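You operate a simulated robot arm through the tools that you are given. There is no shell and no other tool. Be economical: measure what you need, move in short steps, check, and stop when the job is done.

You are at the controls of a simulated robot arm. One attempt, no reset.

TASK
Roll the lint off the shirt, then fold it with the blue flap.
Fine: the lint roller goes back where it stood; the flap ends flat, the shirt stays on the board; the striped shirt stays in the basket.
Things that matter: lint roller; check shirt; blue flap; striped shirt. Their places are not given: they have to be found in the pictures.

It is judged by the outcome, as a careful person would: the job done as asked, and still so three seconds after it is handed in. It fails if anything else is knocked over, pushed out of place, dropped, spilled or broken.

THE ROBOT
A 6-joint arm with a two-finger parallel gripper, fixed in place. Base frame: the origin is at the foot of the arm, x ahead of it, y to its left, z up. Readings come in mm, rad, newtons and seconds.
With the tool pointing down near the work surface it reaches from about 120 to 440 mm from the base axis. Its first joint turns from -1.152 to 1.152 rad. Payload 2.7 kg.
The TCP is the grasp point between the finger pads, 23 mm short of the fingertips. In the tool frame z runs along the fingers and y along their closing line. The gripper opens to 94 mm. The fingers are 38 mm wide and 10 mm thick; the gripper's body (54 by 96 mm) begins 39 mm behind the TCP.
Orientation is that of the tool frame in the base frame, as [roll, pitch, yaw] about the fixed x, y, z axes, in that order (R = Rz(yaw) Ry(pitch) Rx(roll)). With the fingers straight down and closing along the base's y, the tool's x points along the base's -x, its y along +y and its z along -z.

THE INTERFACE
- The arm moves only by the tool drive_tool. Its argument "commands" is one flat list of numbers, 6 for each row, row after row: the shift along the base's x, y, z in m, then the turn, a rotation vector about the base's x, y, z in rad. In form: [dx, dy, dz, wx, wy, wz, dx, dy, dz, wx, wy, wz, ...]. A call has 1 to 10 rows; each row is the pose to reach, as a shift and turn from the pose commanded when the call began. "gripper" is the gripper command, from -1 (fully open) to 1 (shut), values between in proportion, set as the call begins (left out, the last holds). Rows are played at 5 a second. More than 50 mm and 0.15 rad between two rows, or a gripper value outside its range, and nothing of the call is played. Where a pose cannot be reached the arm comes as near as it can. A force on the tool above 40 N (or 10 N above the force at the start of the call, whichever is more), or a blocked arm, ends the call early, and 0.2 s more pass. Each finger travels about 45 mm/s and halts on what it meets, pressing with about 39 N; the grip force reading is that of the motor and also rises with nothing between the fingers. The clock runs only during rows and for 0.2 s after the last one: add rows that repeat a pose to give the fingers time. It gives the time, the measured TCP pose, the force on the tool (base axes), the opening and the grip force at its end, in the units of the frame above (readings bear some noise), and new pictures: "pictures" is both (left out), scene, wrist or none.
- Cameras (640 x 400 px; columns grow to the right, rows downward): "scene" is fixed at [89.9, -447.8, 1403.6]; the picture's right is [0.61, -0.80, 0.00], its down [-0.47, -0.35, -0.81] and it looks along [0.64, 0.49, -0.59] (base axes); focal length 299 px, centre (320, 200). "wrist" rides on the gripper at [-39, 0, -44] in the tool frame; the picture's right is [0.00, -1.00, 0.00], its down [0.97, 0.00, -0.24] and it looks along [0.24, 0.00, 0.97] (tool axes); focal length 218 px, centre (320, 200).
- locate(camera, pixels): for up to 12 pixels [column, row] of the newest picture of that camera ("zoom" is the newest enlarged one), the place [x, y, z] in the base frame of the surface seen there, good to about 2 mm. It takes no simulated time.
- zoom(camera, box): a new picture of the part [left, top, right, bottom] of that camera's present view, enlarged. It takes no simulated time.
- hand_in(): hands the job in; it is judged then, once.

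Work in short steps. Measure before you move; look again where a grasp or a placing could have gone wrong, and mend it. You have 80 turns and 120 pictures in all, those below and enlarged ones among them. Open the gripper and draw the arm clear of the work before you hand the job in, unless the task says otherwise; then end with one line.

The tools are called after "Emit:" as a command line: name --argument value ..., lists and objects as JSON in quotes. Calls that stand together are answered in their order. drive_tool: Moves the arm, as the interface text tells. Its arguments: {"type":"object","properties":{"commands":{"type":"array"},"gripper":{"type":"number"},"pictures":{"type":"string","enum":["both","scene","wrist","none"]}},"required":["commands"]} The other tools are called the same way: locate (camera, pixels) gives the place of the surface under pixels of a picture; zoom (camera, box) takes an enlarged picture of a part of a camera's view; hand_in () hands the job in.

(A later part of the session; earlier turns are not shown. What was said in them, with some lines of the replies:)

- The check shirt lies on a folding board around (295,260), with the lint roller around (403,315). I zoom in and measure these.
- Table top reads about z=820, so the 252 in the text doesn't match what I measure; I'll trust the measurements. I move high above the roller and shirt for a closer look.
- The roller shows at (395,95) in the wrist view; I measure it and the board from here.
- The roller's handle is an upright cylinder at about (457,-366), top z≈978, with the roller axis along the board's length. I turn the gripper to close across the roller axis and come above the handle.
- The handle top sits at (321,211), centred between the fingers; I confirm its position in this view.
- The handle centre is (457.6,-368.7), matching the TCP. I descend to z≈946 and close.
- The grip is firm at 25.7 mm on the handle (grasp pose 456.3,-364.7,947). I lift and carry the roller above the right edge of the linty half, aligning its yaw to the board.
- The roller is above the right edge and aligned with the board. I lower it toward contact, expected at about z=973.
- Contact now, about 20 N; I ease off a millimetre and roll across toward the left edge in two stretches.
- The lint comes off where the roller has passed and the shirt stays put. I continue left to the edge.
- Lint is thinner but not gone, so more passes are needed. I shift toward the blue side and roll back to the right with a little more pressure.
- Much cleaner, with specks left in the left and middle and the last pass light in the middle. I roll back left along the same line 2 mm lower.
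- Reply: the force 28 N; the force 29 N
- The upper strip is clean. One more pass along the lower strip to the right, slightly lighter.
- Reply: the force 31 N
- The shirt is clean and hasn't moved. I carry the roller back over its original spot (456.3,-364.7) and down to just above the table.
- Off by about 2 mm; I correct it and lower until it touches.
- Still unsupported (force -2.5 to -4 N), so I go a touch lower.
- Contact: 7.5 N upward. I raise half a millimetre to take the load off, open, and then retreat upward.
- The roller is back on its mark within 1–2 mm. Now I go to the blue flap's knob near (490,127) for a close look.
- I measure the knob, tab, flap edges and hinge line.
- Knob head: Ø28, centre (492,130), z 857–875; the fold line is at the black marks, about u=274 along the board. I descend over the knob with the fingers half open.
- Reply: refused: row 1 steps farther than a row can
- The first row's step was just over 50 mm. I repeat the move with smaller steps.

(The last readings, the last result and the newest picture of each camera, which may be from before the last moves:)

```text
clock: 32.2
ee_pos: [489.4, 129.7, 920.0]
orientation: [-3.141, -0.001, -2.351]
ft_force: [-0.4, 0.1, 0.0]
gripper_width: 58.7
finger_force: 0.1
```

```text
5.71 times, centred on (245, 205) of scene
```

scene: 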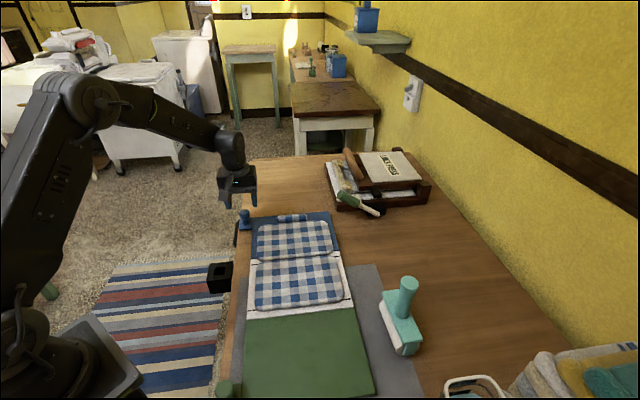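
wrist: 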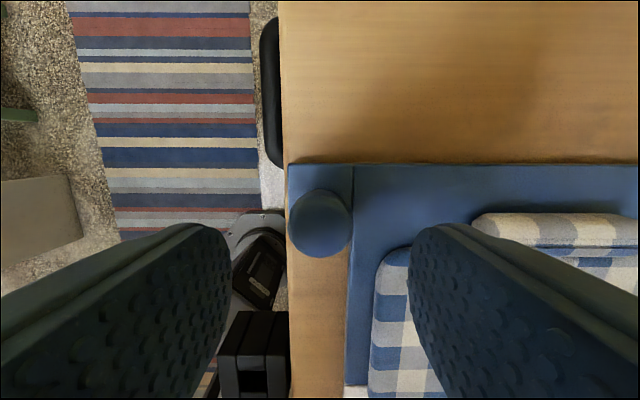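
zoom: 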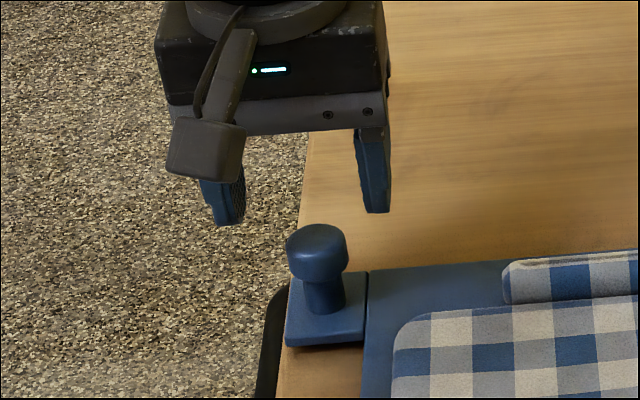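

The knob at (319,223) is centred in view. I descend to z≈867 and close.

Emit:
drive_tool --commands '[0.002, 0, -0.03, 0, 0, 0, 0.002, 0, -0.053, 0, 0, 0, 0.002, 0, -0.053, 0, 0, 0]' --pictures "none"

Emit:
drive_tool --commands '[0, 0, 0, 0, 0, 0, 0, 0, 0, 0, 0, 0, 0, 0, 0, 0, 0, 0, 0, 0, 0, 0, 0, 0]' --gripper 1

Emit:
zoom --camera "scene" --box '[205, 170, 285, 240]'

```text
clock: 33.0
ee_pos: [491.6, 130.9, 868.3]
orientation: [3.141, 0.0, -2.35]
ft_force: [-0.1, -0.7, 0.5]
gripper_width: 58.7
finger_force: 0.1
```

```text
clock: 34.0
ee_pos: [491.2, 130.7, 867.4]
orientation: [3.141, 0.0, -2.353]
ft_force: [-4.7, 4.5, 0.7]
gripper_width: 29.0
finger_force: 38.7
```

scene: 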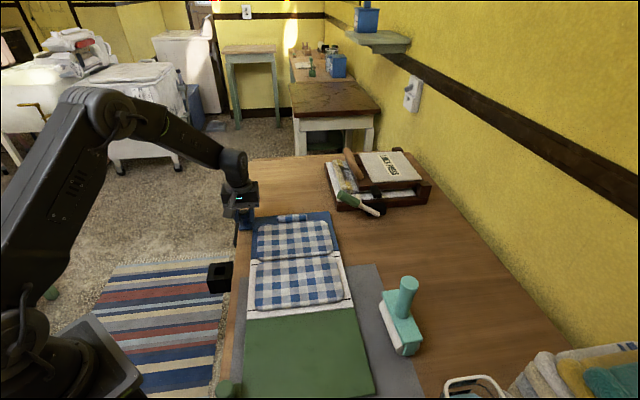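
wrist: 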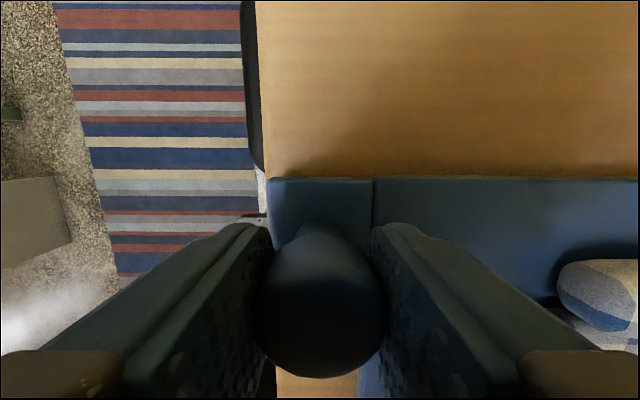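

```text
5.71 times, centred on (245, 205) of scene
```

zoom: 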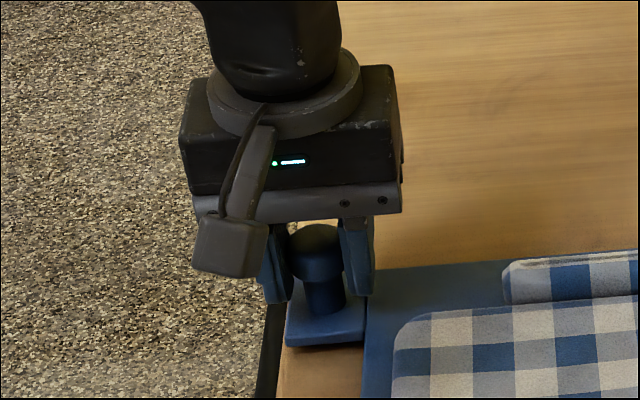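

The knob is gripped at 29 mm. I start the arc about the fold line (first 0.3 rad), tilting the tool partly along.

Emit:
drive_tool --commands '[-0.0013, -0.0013, 0.0082, 0.016, -0.0158, 0, -0.00285, -0.00288, 0.0162, 0.032, -0.0316, 0, -0.00475, -0.0048, 0.0242, 0.048, -0.0475, 0, -0.00683, -0.0069, 0.032, 0.064, -0.0633, 0, -0.0119, -0.012, 0.0471, 0.096, -0.0949, 0, -0.0119, -0.012, 0.0471, 0.096, -0.0949, 0]'

Emit:
zoom --camera "scene" --box '[205, 170, 365, 290]'

```text
clock: 35.4
ee_pos: [479.6, 115.6, 914.9]
orientation: [3.141, 0.137, -2.351]
ft_force: [0.1, 11.2, 0.1]
gripper_width: 28.9
finger_force: 39.2
```

scene: 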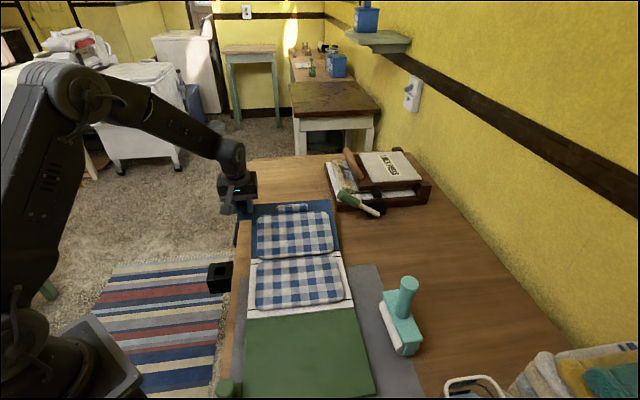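
wrist: 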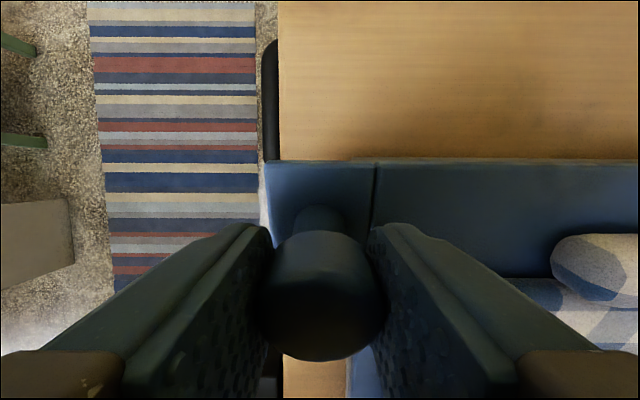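

```text
3.33 times, centred on (285, 230) of scene
```

zoom: 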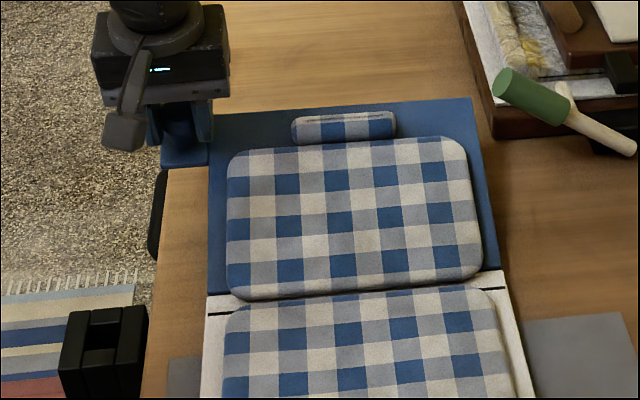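

The flap is lifting with the grip holding. I measure its slope to pin down the hinge line.

Emit:
locate --camera "zoom" --pixels '[[475, 110], [480, 140], [488, 200], [492, 240], [497, 265], [216, 200], [212, 250], [210, 285], [505, 283], [208, 300]]'

```text
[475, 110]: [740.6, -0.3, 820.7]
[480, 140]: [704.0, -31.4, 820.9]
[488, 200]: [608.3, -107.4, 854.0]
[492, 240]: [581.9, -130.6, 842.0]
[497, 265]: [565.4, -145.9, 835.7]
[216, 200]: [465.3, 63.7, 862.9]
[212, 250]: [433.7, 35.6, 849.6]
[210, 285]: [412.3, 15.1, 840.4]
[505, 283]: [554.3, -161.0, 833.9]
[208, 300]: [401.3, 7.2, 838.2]
```

The measured slope is 0.30 rad with the hinge at about u=276, as assumed. I continue the arc to about 1.2 rad.

Emit:
drive_tool --commands '[-0.0095, -0.0096, 0.0211, 0.048, -0.0475, 0, -0.0212, -0.0214, 0.0399, 0.096, -0.095, 0, -0.0346, -0.035, 0.0561, 0.144, -0.1424, 0, -0.0496, -0.0502, 0.0693, 0.192, -0.19, 0, -0.0659, -0.0666, 0.079, 0.24, -0.2373, 0, -0.083, -0.0839, 0.0853, 0.288, -0.2848, 0, -0.083, -0.0839, 0.0853, 0.288, -0.2848, 0]'

Emit:
zoom --camera "scene" --box '[205, 140, 365, 290]'

```text
clock: 37.0
ee_pos: [395.4, 34.3, 1000.4]
orientation: [3.139, 0.541, -2.351]
ft_force: [-0.7, 7.0, -4.5]
gripper_width: 29.2
finger_force: 39.1
```

scene: 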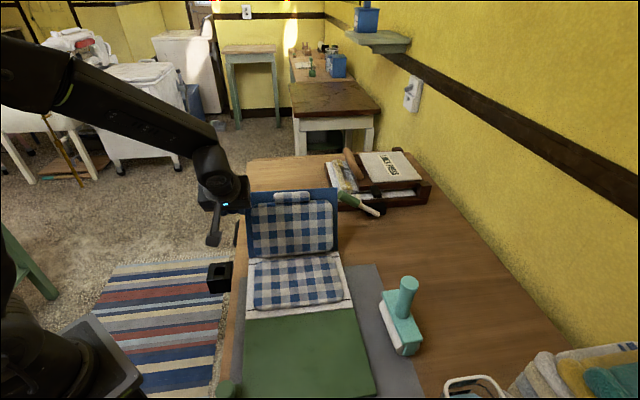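
wrist: 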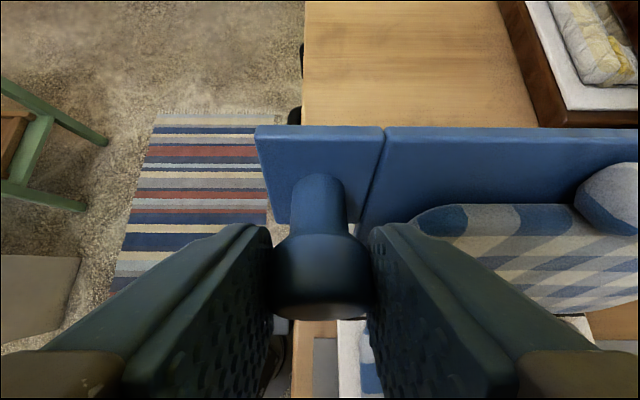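

```text
2.67 times, centred on (285, 215) of scene
```

zoom: 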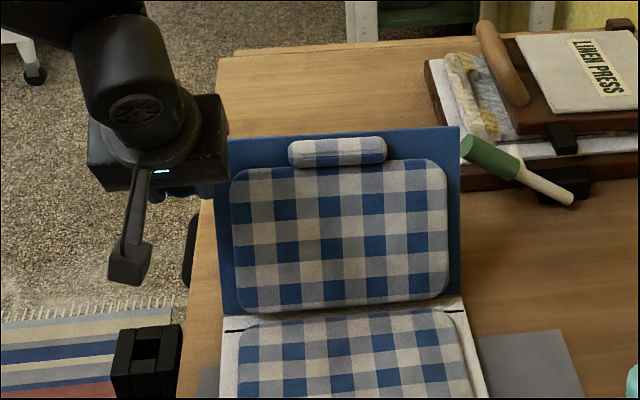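

The knob pivots in the pads as hoped. I continue past vertical to about 1.8 rad.

Emit:
drive_tool --commands '[-0.0175, -0.0177, 0.0025, 0.048, -0.0475, 0, -0.0352, -0.0356, 0.0013, 0.096, -0.095, 0, -0.0524, -0.053, -0.0037, 0.144, -0.1424, 0, -0.069, -0.0698, -0.0123, 0.192, -0.19, 0, -0.069, -0.0698, -0.0123, 0.192, -0.19, 0]'

Emit:
zoom --camera "scene" --box '[185, 140, 365, 310]'

```text
clock: 38.2
ee_pos: [327.1, -36.8, 988.2]
orientation: [3.14, 0.811, -2.353]
ft_force: [-1.2, 3.3, -5.9]
gripper_width: 29.0
finger_force: 39.4
```

scene: 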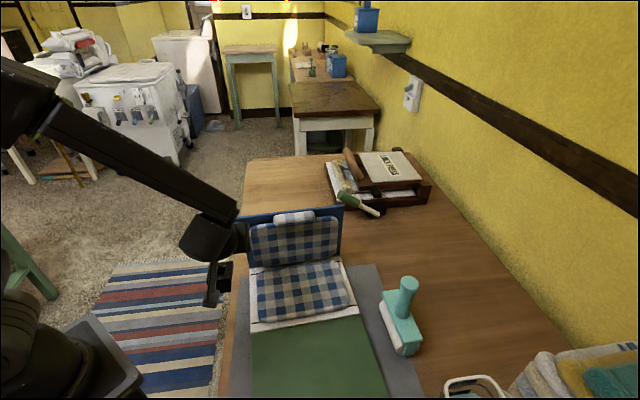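
wrist: 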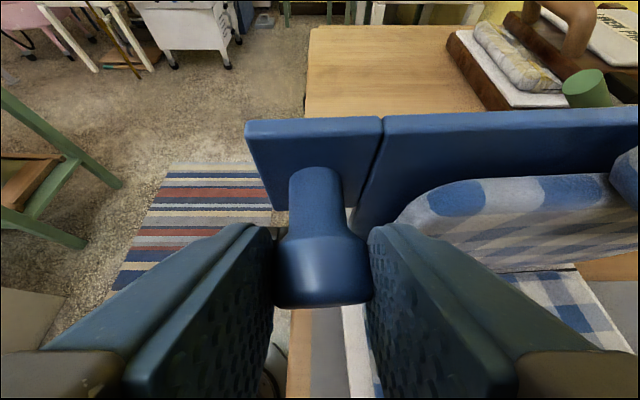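

```text
2.35 times, centred on (275, 225) of scene
```

zoom: 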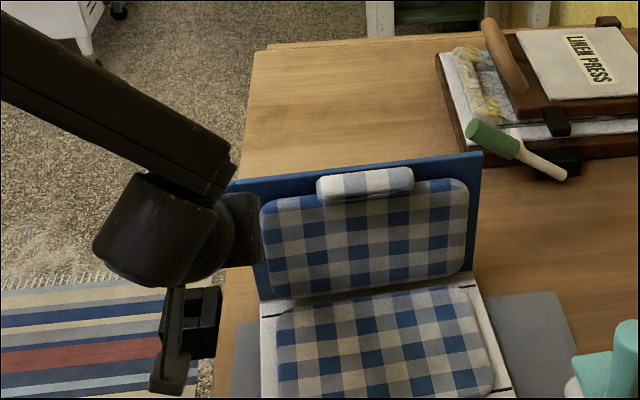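

The board's corner seems to have shifted: green corner from (376,396) to (388,398). I measure the flap angle and board position before going further.

Emit:
locate --camera "scene" --pixels '[[356, 313], [250, 332], [387, 396], [345, 258], [265, 243], [320, 225], [325, 260], [341, 215], [250, 285], [260, 318], [350, 300], [228, 390]]'

Emit:
zoom --camera "scene" --box '[220, 200, 400, 400]'

Emit:
zoom --camera "wrist" --box '[220, 90, 640, 350]'

```text
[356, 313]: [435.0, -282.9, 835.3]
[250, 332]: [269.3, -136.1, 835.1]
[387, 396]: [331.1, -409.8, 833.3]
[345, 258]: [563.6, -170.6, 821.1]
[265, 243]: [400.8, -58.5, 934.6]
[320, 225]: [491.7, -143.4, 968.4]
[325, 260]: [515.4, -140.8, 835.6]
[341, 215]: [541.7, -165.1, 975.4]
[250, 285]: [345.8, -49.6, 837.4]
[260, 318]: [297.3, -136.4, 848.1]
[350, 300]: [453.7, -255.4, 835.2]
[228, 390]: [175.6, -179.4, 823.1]
```

```text
2.00 times, centred on (310, 300) of scene
```

zoom: 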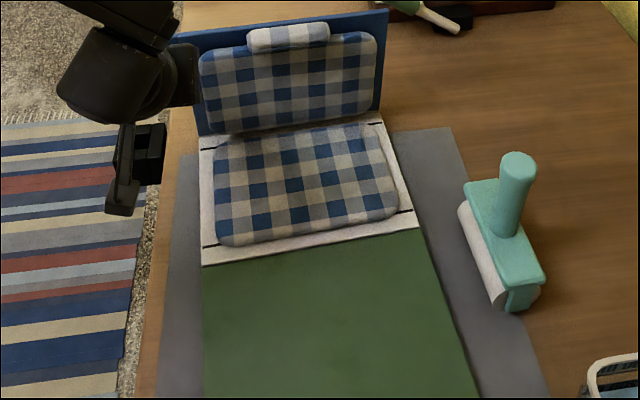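

```text
1.52 times, centred on (430, 220) of wrist
```

zoom: 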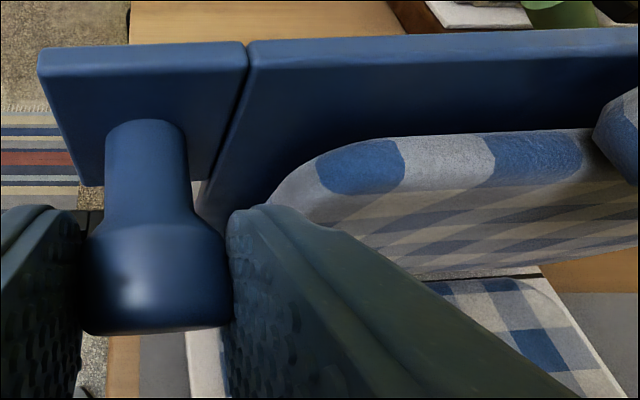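

Board has slid about 25 mm toward -u: the firm pads resist the knob's pivoting, and near vertical that drags the board. I test whether a softer grip command lowers the squeeze so the knob can turn freely.

Emit:
drive_tool --commands '[0, 0, 0, 0, 0, 0, 0, 0, 0, 0, 0, 0]' --gripper 0.45 --pictures "none"

```text
clock: 38.8
ee_pos: [327.8, -37.8, 988.1]
orientation: [3.141, 0.807, -2.35]
ft_force: [-5.7, 0.9, -6.4]
gripper_width: 28.9
finger_force: 39.4
```

Emit:
drive_tool --commands '[0, 0, 0, 0, 0, 0, 0, 0, 0, 0, 0, 0]' --gripper 0.4 --pictures "none"

```text
clock: 39.4
ee_pos: [327.2, -36.8, 989.0]
orientation: [3.141, 0.813, -2.351]
ft_force: [-5.8, 6.4, -0.6]
gripper_width: 32.4
finger_force: 4.3
```

The squeeze dropped to 4 N with the width reading 32.4. I look at what the flap is doing.

Emit:
drive_tool --commands '[0, 0, 0, 0, 0, 0]'

Emit:
zoom --camera "scene" --box '[220, 200, 400, 400]'

```text
clock: 39.8
ee_pos: [329.8, -36.2, 989.2]
orientation: [3.14, 0.811, -2.351]
ft_force: [-5.4, 7.0, 0.2]
gripper_width: 32.1
finger_force: 4.8
```

scene: 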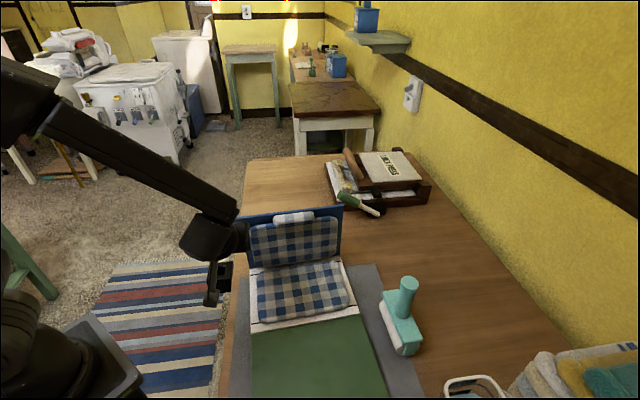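
wrist: 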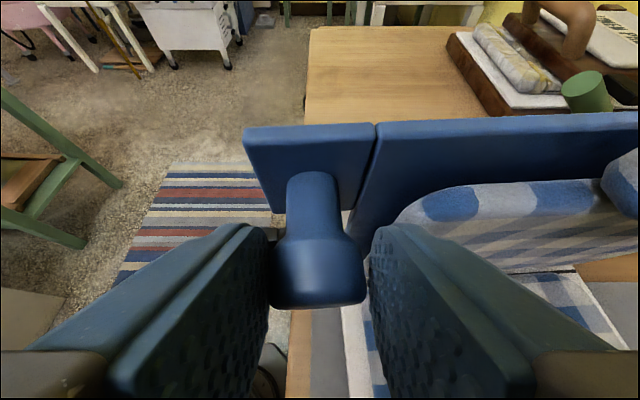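

```text
2.00 times, centred on (310, 300) of scene
```

zoom: 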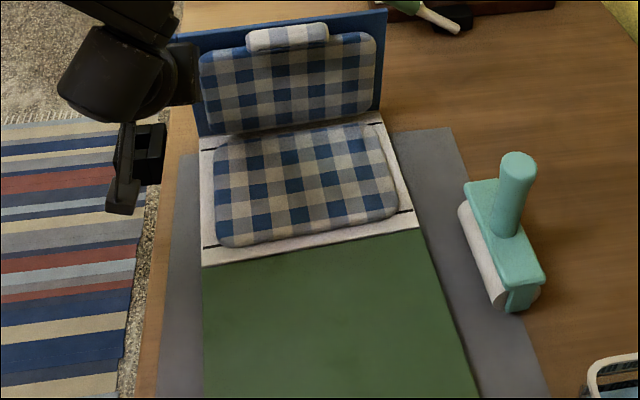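

The knob is now loose between the pads and the flap stands on its own. I measure its angle.

Emit:
locate --camera "zoom" --pixels '[[379, 20], [378, 60], [377, 100], [220, 70], [222, 115], [350, 60], [355, 105], [202, 150], [204, 200], [385, 115], [418, 228], [204, 265]]'

Emit:
locate --camera "wrist" --pixels '[[260, 150], [265, 185], [350, 145], [350, 190], [310, 130], [450, 130], [450, 160], [600, 120], [600, 150]]'

```text
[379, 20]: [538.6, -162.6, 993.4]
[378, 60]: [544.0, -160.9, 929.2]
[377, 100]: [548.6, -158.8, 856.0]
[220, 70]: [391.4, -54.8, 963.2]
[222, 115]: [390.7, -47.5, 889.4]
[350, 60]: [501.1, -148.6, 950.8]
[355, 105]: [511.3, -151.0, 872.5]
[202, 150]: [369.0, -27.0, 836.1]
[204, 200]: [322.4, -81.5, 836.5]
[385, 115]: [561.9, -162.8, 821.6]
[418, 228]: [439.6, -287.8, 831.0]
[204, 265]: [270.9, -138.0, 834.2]
```

```text
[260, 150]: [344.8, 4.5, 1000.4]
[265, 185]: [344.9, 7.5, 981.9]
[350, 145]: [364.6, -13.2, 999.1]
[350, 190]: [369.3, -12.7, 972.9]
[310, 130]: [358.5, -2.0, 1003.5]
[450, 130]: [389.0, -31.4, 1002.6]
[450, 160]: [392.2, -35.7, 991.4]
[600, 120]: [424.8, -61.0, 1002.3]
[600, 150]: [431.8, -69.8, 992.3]
```

The flap stands about 94°, just past upright, on its own. I open and retreat back and up along the fingers, then see whether it stays.

Emit:
drive_tool --commands '[0, 0, 0, 0, 0, 0, -0.013, -0.013, 0.025, 0, 0, 0, -0.026, -0.026, 0.06, 0, 0, 0, -0.03, -0.03, 0.1, 0, 0, 0, -0.03, -0.03, 0.14, 0, 0, 0]' --gripper -0.3

Emit:
zoom --camera "scene" --box '[220, 200, 400, 400]'

```text
clock: 41.0
ee_pos: [296.5, -65.8, 1127.8]
orientation: [-3.141, 0.81, -2.352]
ft_force: [-0.6, 0.0, 0.2]
gripper_width: 61.1
finger_force: 0.0
```

scene: 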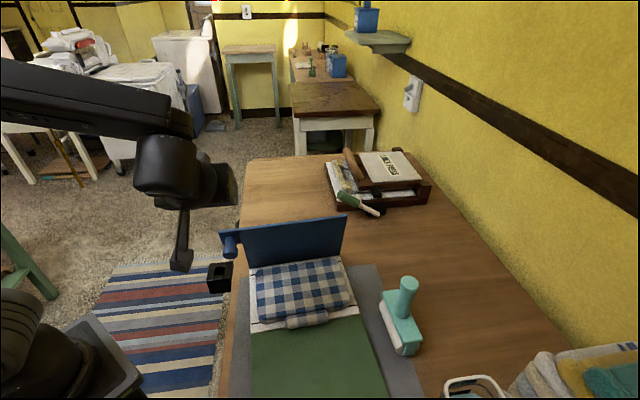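
wrist: 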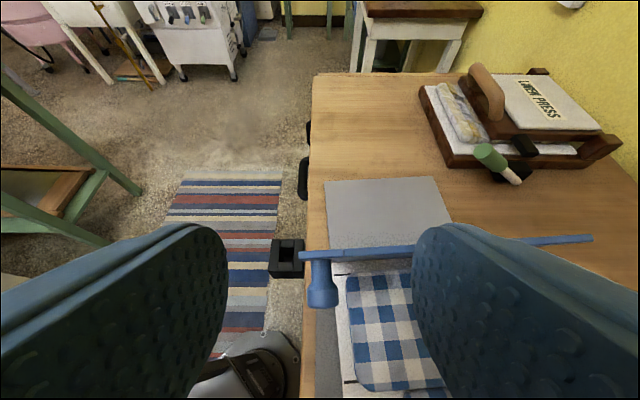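

```text
2.00 times, centred on (310, 300) of scene
```

zoom: 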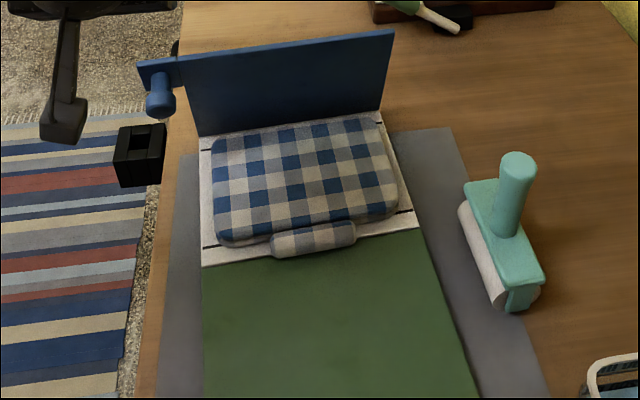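

The shirt half has dropped neatly onto the other half, so the flap must be at its stop just past upright. Now the flap must go back flat; I locate the knob to re-grasp it.

Emit:
locate --camera "wrist" --pixels '[[322, 285], [310, 290], [334, 290], [322, 300], [322, 268], [305, 255], [400, 252], [560, 239]]'

Emit:
locate --camera "zoom" --pixels '[[160, 105], [152, 98], [168, 98], [155, 75], [390, 40], [382, 100], [200, 80], [205, 130], [310, 170], [312, 238], [215, 235], [390, 205]]'

```text
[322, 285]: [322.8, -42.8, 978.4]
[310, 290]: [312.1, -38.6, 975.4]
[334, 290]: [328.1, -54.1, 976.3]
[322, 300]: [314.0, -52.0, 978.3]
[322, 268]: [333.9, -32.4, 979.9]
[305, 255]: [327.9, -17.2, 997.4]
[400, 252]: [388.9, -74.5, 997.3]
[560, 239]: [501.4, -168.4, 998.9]
```

```text
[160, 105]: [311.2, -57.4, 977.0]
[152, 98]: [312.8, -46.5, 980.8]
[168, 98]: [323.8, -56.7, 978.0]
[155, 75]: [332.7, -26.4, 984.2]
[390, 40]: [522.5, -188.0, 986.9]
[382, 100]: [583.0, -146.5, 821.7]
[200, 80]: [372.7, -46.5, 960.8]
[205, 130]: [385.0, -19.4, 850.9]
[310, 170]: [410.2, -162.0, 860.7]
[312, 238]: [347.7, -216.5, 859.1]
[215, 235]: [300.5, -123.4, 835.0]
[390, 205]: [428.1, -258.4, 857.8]
```

The flap now leans about 104°. I wait a moment to learn whether it is still falling or has reached its stop.

Emit:
drive_tool --commands '[0, 0, 0, 0, 0, 0, 0, 0, 0, 0, 0, 0, 0, 0, 0, 0, 0, 0, 0, 0, 0, 0, 0, 0]' --pictures "wrist"

Emit:
locate --camera "wrist" --pixels '[[322, 285], [310, 290], [334, 290], [322, 300], [322, 268], [305, 255], [400, 252], [560, 239]]'

```text
clock: 42.0
ee_pos: [297.0, -65.8, 1127.4]
orientation: [3.14, 0.811, -2.351]
ft_force: [-0.1, -0.3, 0.6]
gripper_width: 61.0
finger_force: 0.0
```

wrist: 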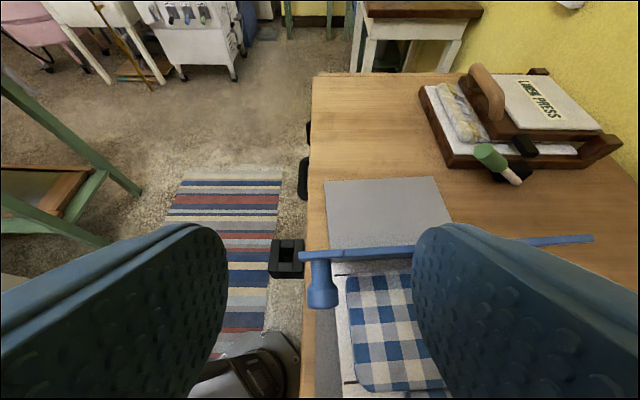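

```text
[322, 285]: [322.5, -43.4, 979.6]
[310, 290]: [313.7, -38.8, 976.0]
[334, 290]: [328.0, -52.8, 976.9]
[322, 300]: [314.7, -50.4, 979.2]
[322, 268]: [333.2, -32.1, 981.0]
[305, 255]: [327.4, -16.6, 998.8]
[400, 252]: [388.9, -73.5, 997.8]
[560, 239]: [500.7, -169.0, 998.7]
```

It rests at its stop, and the shirt is folded in place. Knob head is at about (319,-47,966); I re-approach it along the finger direction with open fingers.

Emit:
drive_tool --commands '[-0.004, -0.006, -0.044, 0, 0, 0, -0.0085, -0.0122, -0.085, 0, 0, 0, -0.0085, -0.0122, -0.119, 0, 0, 0, 0.006, 0.003, -0.139, 0, 0, 0, 0.0218, 0.0185, -0.1595, 0, 0, 0, 0.0218, 0.0185, -0.1595, 0, 0, 0]'

Emit:
zoom --camera "scene" --box '[200, 190, 360, 310]'

```text
clock: 43.4
ee_pos: [320.9, -47.8, 966.0]
orientation: [-3.141, 0.809, -2.35]
ft_force: [0.1, 0.0, -0.6]
gripper_width: 61.1
finger_force: 0.0
```

scene: 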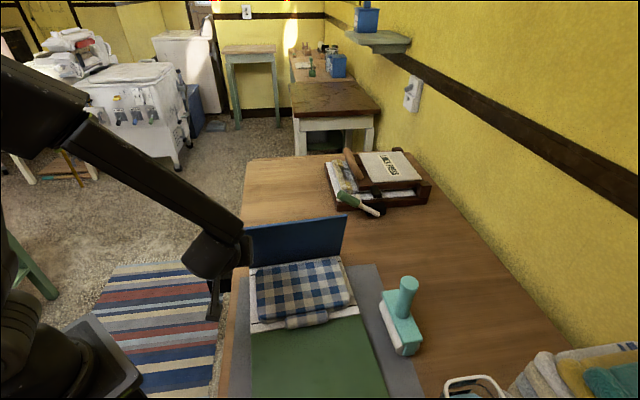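
wrist: 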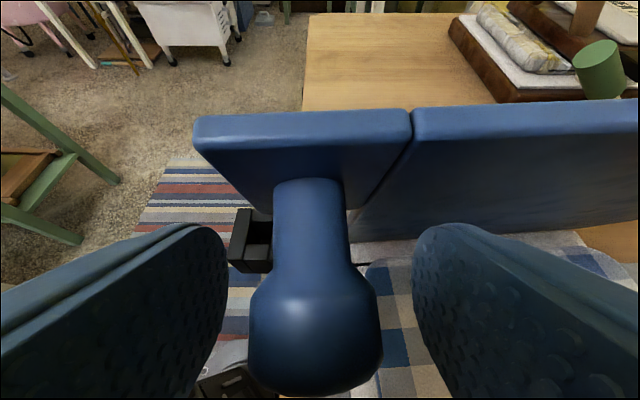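

```text
3.33 times, centred on (280, 250) of scene
```

zoom: 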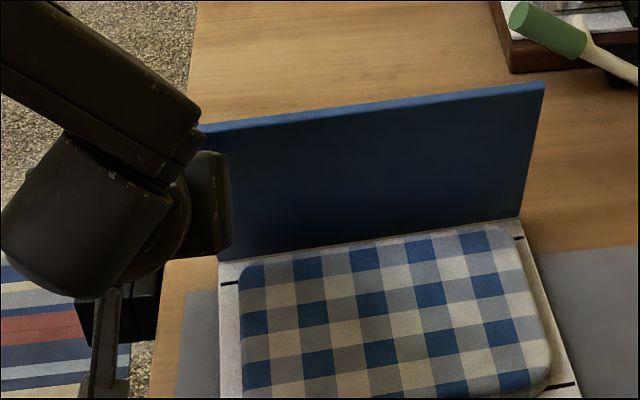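

The knob sits between the fingers at (315,330). I close on it.

Emit:
drive_tool --commands '[0, 0, 0, 0, 0, 0, 0, 0, 0, 0, 0, 0, 0, 0, 0, 0, 0, 0, 0, 0, 0, 0, 0, 0]' --gripper 1 --pictures "wrist"

```text
clock: 44.4
ee_pos: [319.1, -46.0, 965.5]
orientation: [3.139, 0.81, -2.354]
ft_force: [-9.4, 9.9, 2.4]
gripper_width: 28.8
finger_force: 38.6
```

wrist: 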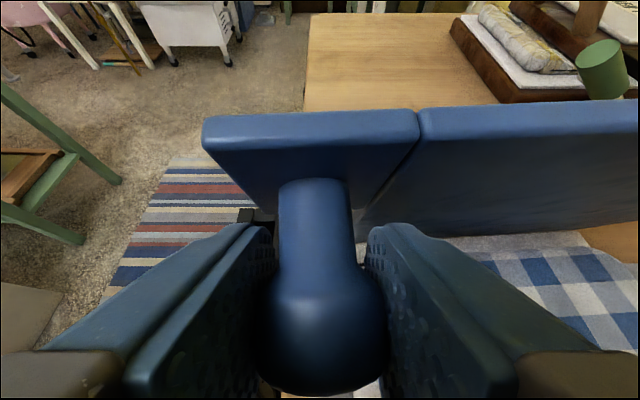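

Gripped at 28.8 mm. I swing the flap back toward open, first past upright to about 1.2 rad.

Emit:
drive_tool --commands '[0.0148, 0.015, 0.0086, -0.0476, 0.0471, 0, 0.0305, 0.0309, 0.014, -0.0953, 0.0942, 0, 0.0465, 0.0471, 0.016, -0.1429, 0.1413, 0, 0.0626, 0.0633, 0.0146, -0.1905, 0.1884, 0, 0.0626, 0.0633, 0.0146, -0.1905, 0.1884, 0]'

Emit:
zoom --camera "scene" --box '[220, 200, 400, 400]'

```text
clock: 45.6
ee_pos: [382.3, 16.8, 983.4]
orientation: [3.141, 0.542, -2.349]
ft_force: [-9.4, 0.6, 6.7]
gripper_width: 29.0
finger_force: 38.6
```

scene: 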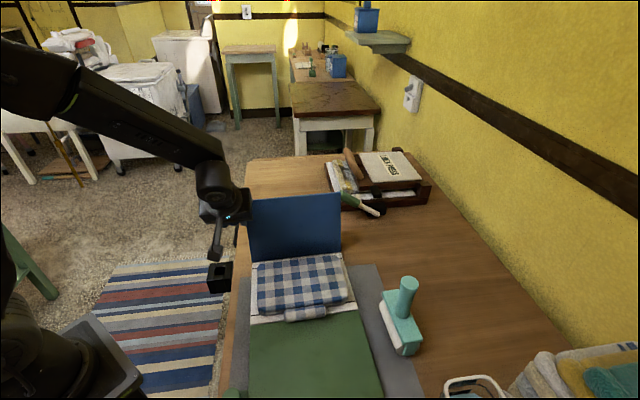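
wrist: 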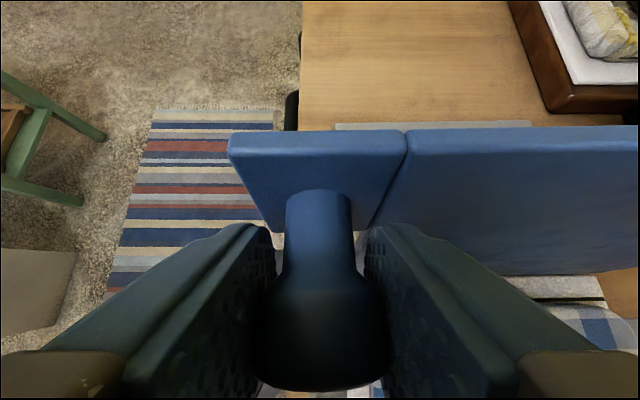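

```text
2.00 times, centred on (310, 300) of scene
```

zoom: 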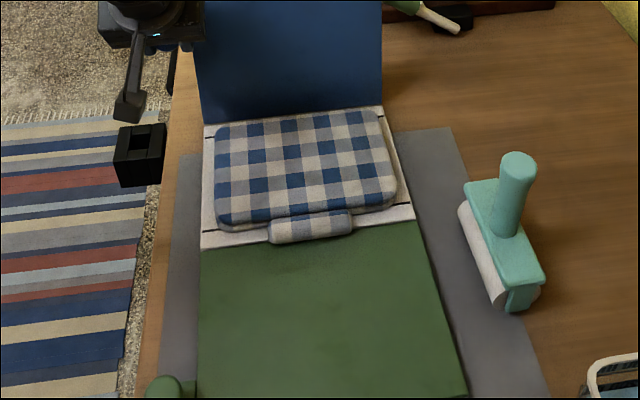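

The return swing drags the board back too; only about 10 mm of offset remains. I continue lowering the flap to about 0.6 rad.

Emit:
drive_tool --commands '[0.016, 0.0162, -0.0019, -0.043, 0.0425, 0, 0.0316, 0.0319, -0.0073, -0.086, 0.085, 0, 0.0465, 0.0471, -0.0159, -0.129, 0.1276, 0, 0.0602, 0.0609, -0.0276, -0.172, 0.17, 0, 0.0727, 0.0735, -0.0422, -0.215, 0.2126, 0, 0.0727, 0.0735, -0.0422, -0.215, 0.2126, 0]'

Emit:
zoom --camera "scene" --box '[220, 200, 400, 400]'

```text
clock: 47.0
ee_pos: [454.5, 87.7, 940.2]
orientation: [3.141, 0.239, -2.354]
ft_force: [-9.8, 6.1, 5.0]
gripper_width: 29.1
finger_force: 39.0
```

scene: 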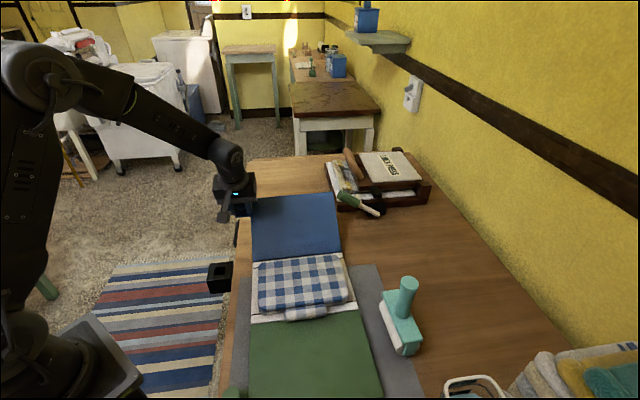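
wrist: 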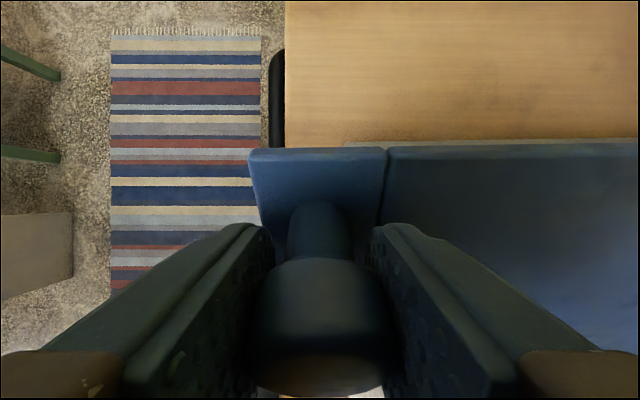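

```text
2.00 times, centred on (310, 300) of scene
```

zoom: 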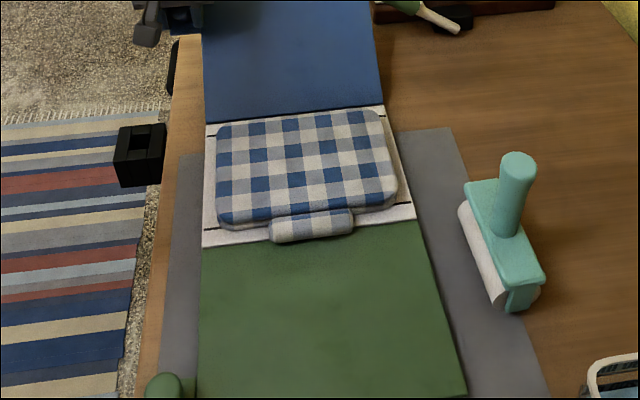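

The board is near its first place. I lower the flap the rest of the way, stopping just short of flat.

Emit:
drive_tool --commands '[0.0108, 0.0109, -0.0169, -0.043, 0.0425, 0, 0.0197, 0.0199, -0.0361, -0.086, 0.085, 0, 0.0264, 0.0267, -0.0568, -0.129, 0.1276, 0, 0.0297, 0.03, -0.068, -0.16, 0.158, 0, 0.0297, 0.03, -0.068, -0.165, 0.163, 0]'

Emit:
zoom --camera "scene" --box '[215, 190, 375, 320]'

```text
clock: 48.2
ee_pos: [482.6, 118.5, 871.1]
orientation: [-3.14, 0.006, -2.353]
ft_force: [2.0, -9.5, -0.7]
gripper_width: 28.9
finger_force: 38.9
```

scene: 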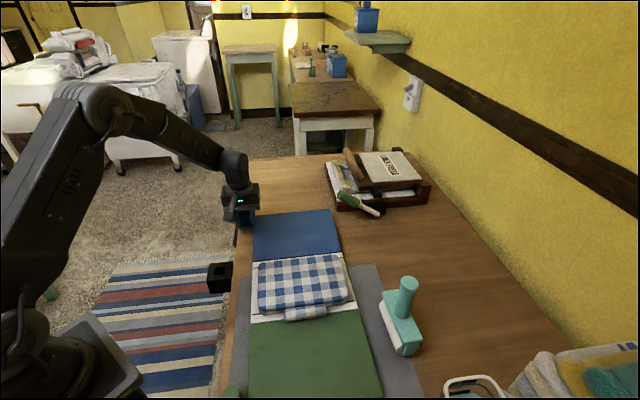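
wrist: 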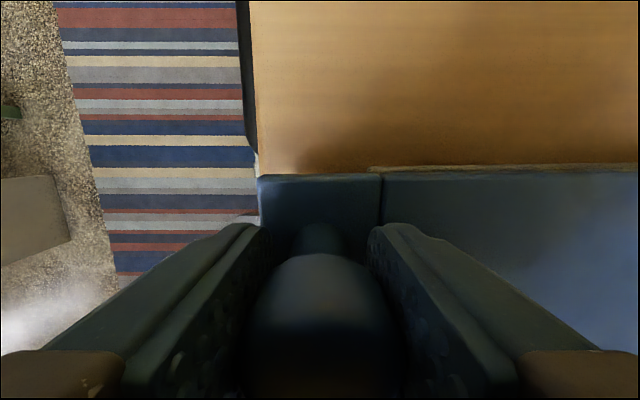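

```text
3.08 times, centred on (295, 255) of scene
```

zoom: 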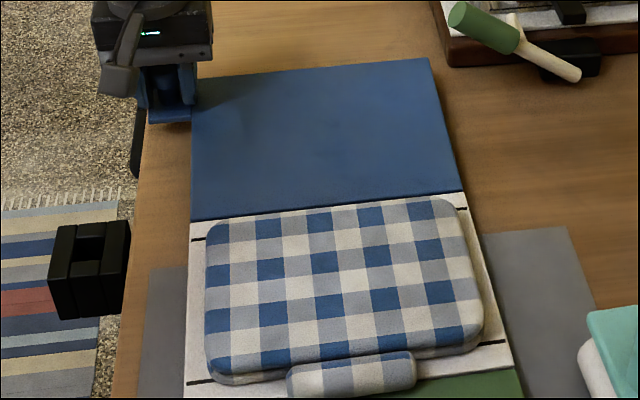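

Nearly flat. I measure the flap's heights and the board corners against the start values.

Emit:
locate --camera "zoom" --pixels '[[195, 110], [425, 65], [430, 60], [195, 215], [458, 190], [300, 150], [188, 392], [508, 363], [158, 115], [512, 375], [186, 385]]'

Emit:
locate --camera "wrist" --pixels '[[265, 180], [375, 178], [390, 178], [630, 176], [300, 200], [600, 250], [600, 300]]'

```text
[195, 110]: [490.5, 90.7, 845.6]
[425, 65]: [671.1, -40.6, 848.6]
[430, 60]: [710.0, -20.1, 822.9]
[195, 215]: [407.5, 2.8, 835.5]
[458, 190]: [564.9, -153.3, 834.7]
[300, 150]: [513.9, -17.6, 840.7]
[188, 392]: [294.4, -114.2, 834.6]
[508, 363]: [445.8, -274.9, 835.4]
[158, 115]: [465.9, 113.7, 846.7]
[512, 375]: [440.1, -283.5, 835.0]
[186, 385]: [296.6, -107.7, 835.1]
```

```text
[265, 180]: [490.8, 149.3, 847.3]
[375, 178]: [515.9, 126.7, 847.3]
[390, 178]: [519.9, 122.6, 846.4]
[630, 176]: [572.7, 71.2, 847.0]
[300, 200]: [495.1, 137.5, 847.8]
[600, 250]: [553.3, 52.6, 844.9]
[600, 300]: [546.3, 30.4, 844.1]
```

The outer edge is still 14 mm high, the knob having slid slightly in the grip. I lower 12 mm more and check.

Emit:
drive_tool --commands '[0.0005, 0.0005, -0.006, 0, 0, 0, 0.001, 0.001, -0.0125, 0, 0, 0, 0.001, 0.001, -0.0125, 0, 0, 0]' --pictures "wrist"

Emit:
locate --camera "wrist" --pixels '[[265, 185], [375, 183], [390, 185], [630, 185], [300, 200], [600, 250], [600, 300]]'

```text
clock: 49.0
ee_pos: [484.2, 119.9, 861.1]
orientation: [-3.142, 0.009, -2.352]
ft_force: [-5.3, 0.9, 6.8]
gripper_width: 29.2
finger_force: 39.2
```

wrist: 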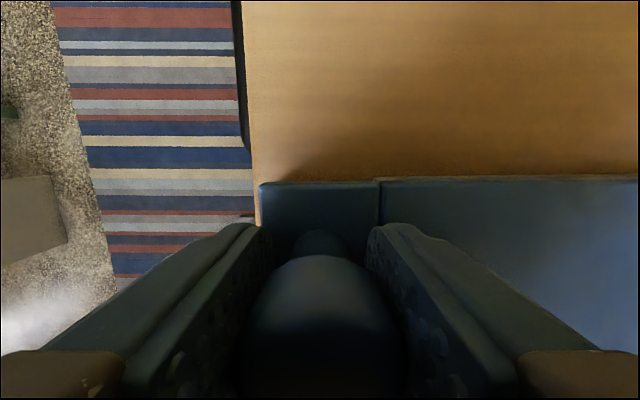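

```text
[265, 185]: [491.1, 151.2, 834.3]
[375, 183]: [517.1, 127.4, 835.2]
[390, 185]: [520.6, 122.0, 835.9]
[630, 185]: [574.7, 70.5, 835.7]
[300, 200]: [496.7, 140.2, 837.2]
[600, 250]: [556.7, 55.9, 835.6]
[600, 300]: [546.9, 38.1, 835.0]
```

The flap reads about 835, essentially flat, and the board is still about 9 mm short of its first place. Holding the knob, I slide it gently back along u.

Emit:
drive_tool --commands '[0.002, 0.002, 0, 0, 0, 0, 0.004, 0.004, 0, 0, 0, 0, 0.006, 0.006, 0, 0, 0, 0, 0.0072, 0.0072, 0, 0, 0, 0, 0.0072, 0.0072, 0, 0, 0, 0]'

Emit:
zoom --camera "scene" --box '[200, 190, 460, 400]'

Emit:
locate --camera "wrist" --pixels '[[265, 185], [375, 183], [390, 185], [630, 185]]'

```text
clock: 50.2
ee_pos: [493.8, 127.2, 859.8]
orientation: [-3.141, 0.008, -2.351]
ft_force: [-4.5, -10.2, 0.1]
gripper_width: 28.9
finger_force: 39.3
```

scene: 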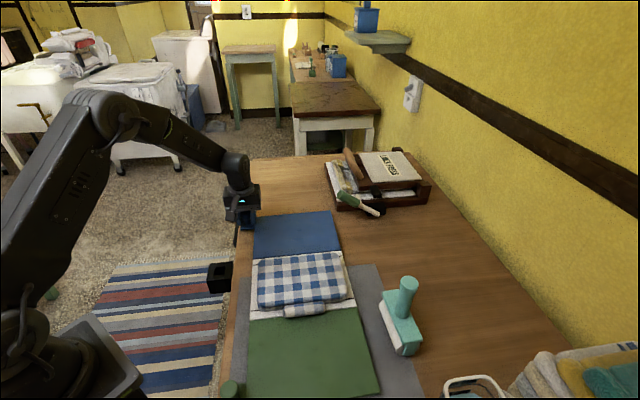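
wrist: 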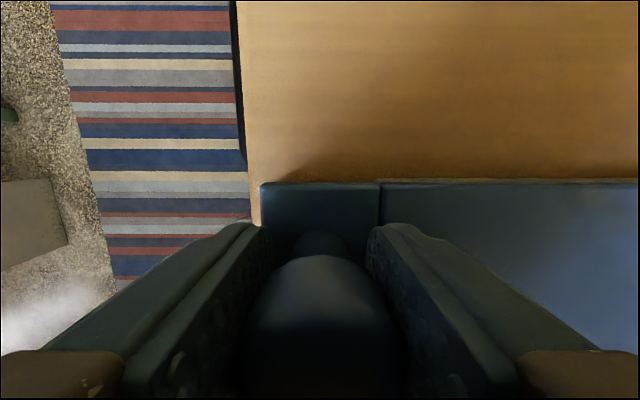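

```text
1.90 times, centred on (330, 295) of scene
```

zoom: 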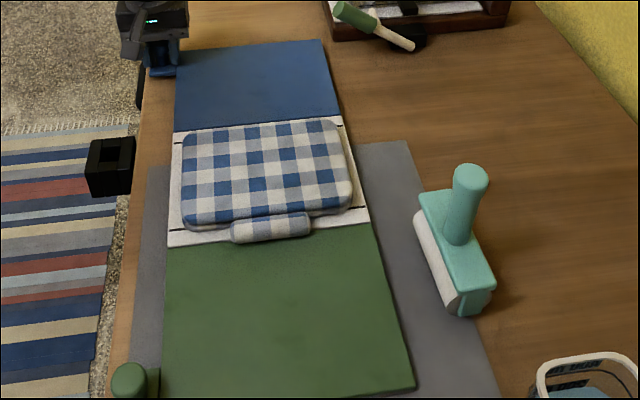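

```text
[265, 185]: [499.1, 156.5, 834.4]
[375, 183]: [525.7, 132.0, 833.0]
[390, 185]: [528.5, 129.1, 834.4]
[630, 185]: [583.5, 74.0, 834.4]
```

The board is back along u and about 6 mm too far toward +v. A small slide the other way puts it on its first place.

Emit:
drive_tool --commands '[-0.002, 0.002, 0, 0, 0, 0, -0.004, 0.004, 0, 0, 0, 0, -0.0045, 0.0045, 0, 0, 0, 0, -0.0045, 0.0045, 0, 0, 0, 0]' --pictures "scene"

Emit:
zoom --camera "scene" --box '[200, 190, 460, 400]'

```text
clock: 51.2
ee_pos: [489.2, 130.4, 861.6]
orientation: [-3.14, 0.01, -2.351]
ft_force: [7.9, -6.1, -0.2]
gripper_width: 28.8
finger_force: 38.9
```

scene: 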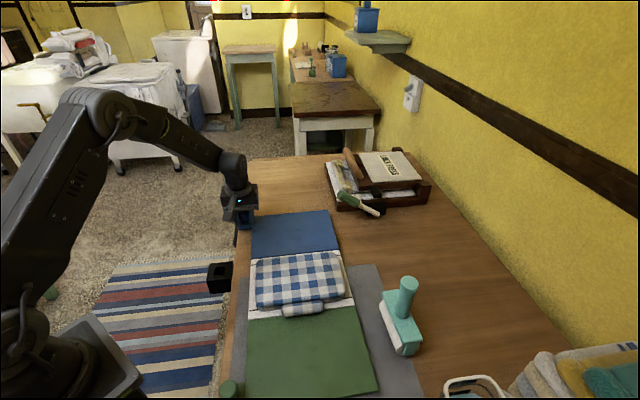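

```text
1.90 times, centred on (330, 295) of scene
```

zoom: 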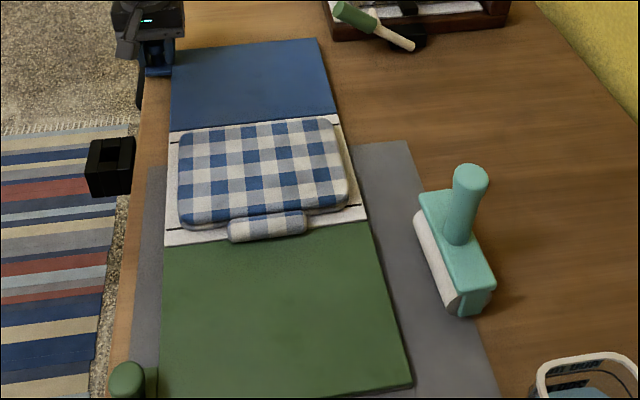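

The board is within a few mm of its start. I release the knob and go straight up.

Emit:
drive_tool --commands '[0, 0, 0, 0, 0, 0, 0, 0, 0, 0, 0, 0, 0, 0, 0, 0, 0, 0]' --gripper -0.25 --pictures "none"

Emit:
drive_tool --commands '[0, 0, 0.03, 0, 0, 0, 0, 0, 0.07, 0, 0, 0, -0.01, -0.01, 0.11, 0, 0, 0, -0.03, -0.03, 0.15, 0, 0, 0, -0.05, -0.05, 0.19, 0, 0, 0, -0.05, -0.05, 0.23, 0, 0, 0, -0.05, -0.05, 0.23, 0, 0, 0]'

Emit:
zoom --camera "scene" --box '[200, 190, 460, 400]'

```text
clock: 52.0
ee_pos: [489.1, 131.6, 861.1]
orientation: [-3.142, 0.008, -2.351]
ft_force: [-0.2, -1.3, 0.0]
gripper_width: 58.9
finger_force: 0.0
```

```text
clock: 53.6
ee_pos: [437.9, 78.1, 1092.1]
orientation: [-3.14, 0.008, -2.352]
ft_force: [0.2, 0.8, -0.5]
gripper_width: 59.1
finger_force: 0.0
```

scene: 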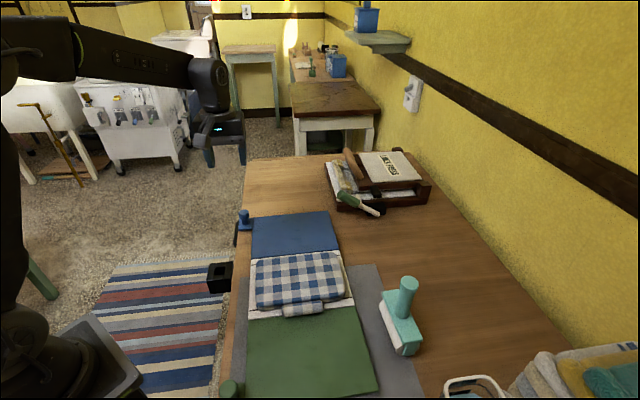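
wrist: 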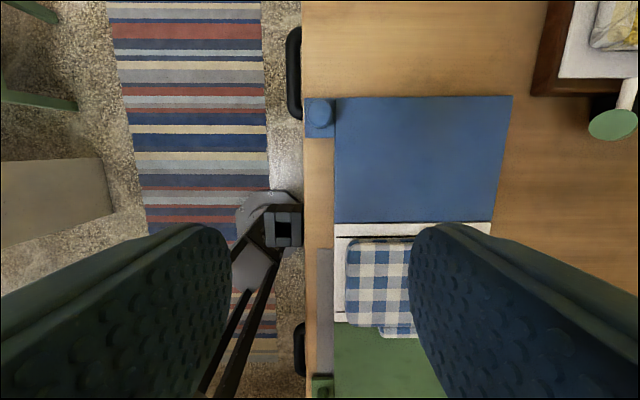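

```text
1.90 times, centred on (330, 295) of scene
```

zoom: 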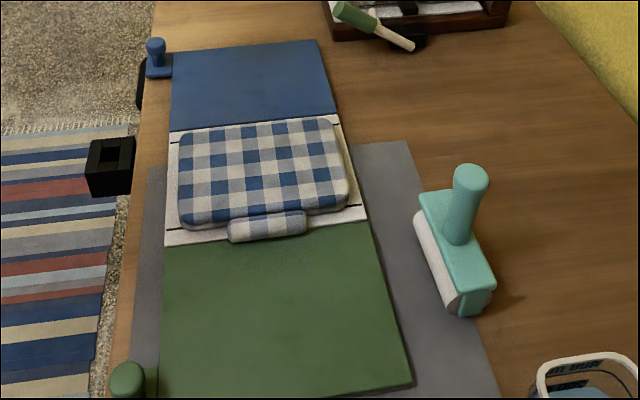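

I verify the flap height, the shirt stack and the roller before finishing.

Emit:
locate --camera "wrist" --pixels '[[345, 105], [500, 105], [345, 210], [480, 215], [420, 150], [308, 102], [320, 112], [380, 280], [338, 325]]'

Emit:
locate --camera "scene" --pixels '[[408, 280], [402, 318], [408, 352], [393, 325], [310, 275], [303, 308]]'

Emit:
drive_tool --commands '[-0.02, 0, 0.03, 0, 0, 0, -0.05, 0, 0.06, 0, 0, 0, -0.08, 0, 0.09, 0, 0, 0, -0.08, 0, 0.09, 0, 0, 0]' --gripper -1 --pictures "scene"

```text
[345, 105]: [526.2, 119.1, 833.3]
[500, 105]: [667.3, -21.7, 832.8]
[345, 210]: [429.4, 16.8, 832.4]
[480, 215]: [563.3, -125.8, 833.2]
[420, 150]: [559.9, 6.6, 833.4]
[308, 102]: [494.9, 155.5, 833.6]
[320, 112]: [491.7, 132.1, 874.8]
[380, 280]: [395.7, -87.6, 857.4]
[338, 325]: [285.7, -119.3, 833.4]
```

```text
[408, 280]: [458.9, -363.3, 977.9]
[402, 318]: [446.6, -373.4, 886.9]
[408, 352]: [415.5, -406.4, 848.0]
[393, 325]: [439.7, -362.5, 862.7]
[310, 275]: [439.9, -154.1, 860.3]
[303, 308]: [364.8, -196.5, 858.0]
```

```text
clock: 54.6
ee_pos: [357.2, 78.1, 1180.8]
orientation: [-3.141, 0.007, -2.351]
ft_force: [0.4, 0.6, 0.1]
gripper_width: 93.9
finger_force: 0.1
```

scene: 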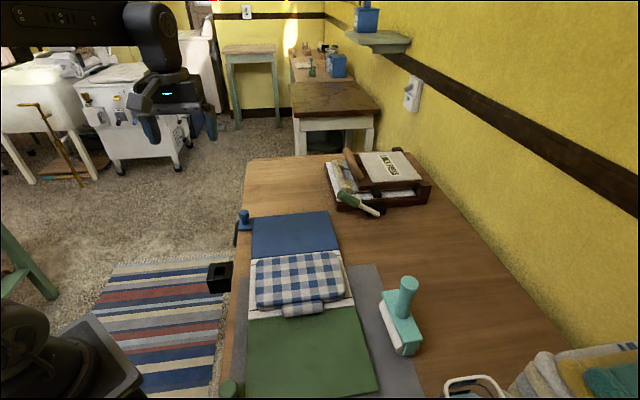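

The flap is flat at z≈833 with its knob back at (492,132). The shirt is clean and folded on the board, the roller is back on its spot, and the arm is clear with the gripper open, so I hand in.

Emit:
hand_in

```text
The job is handed in.
```

I rolled the lint off the check shirt and folded it with the blue flap; the flap is flat again, the shirt is on the board, the roller is back within about 2 mm of its spot, and I didn't touch the striped shirt. During the fold the board slid about 25 mm; I moved it back to within a few mm of where it started.
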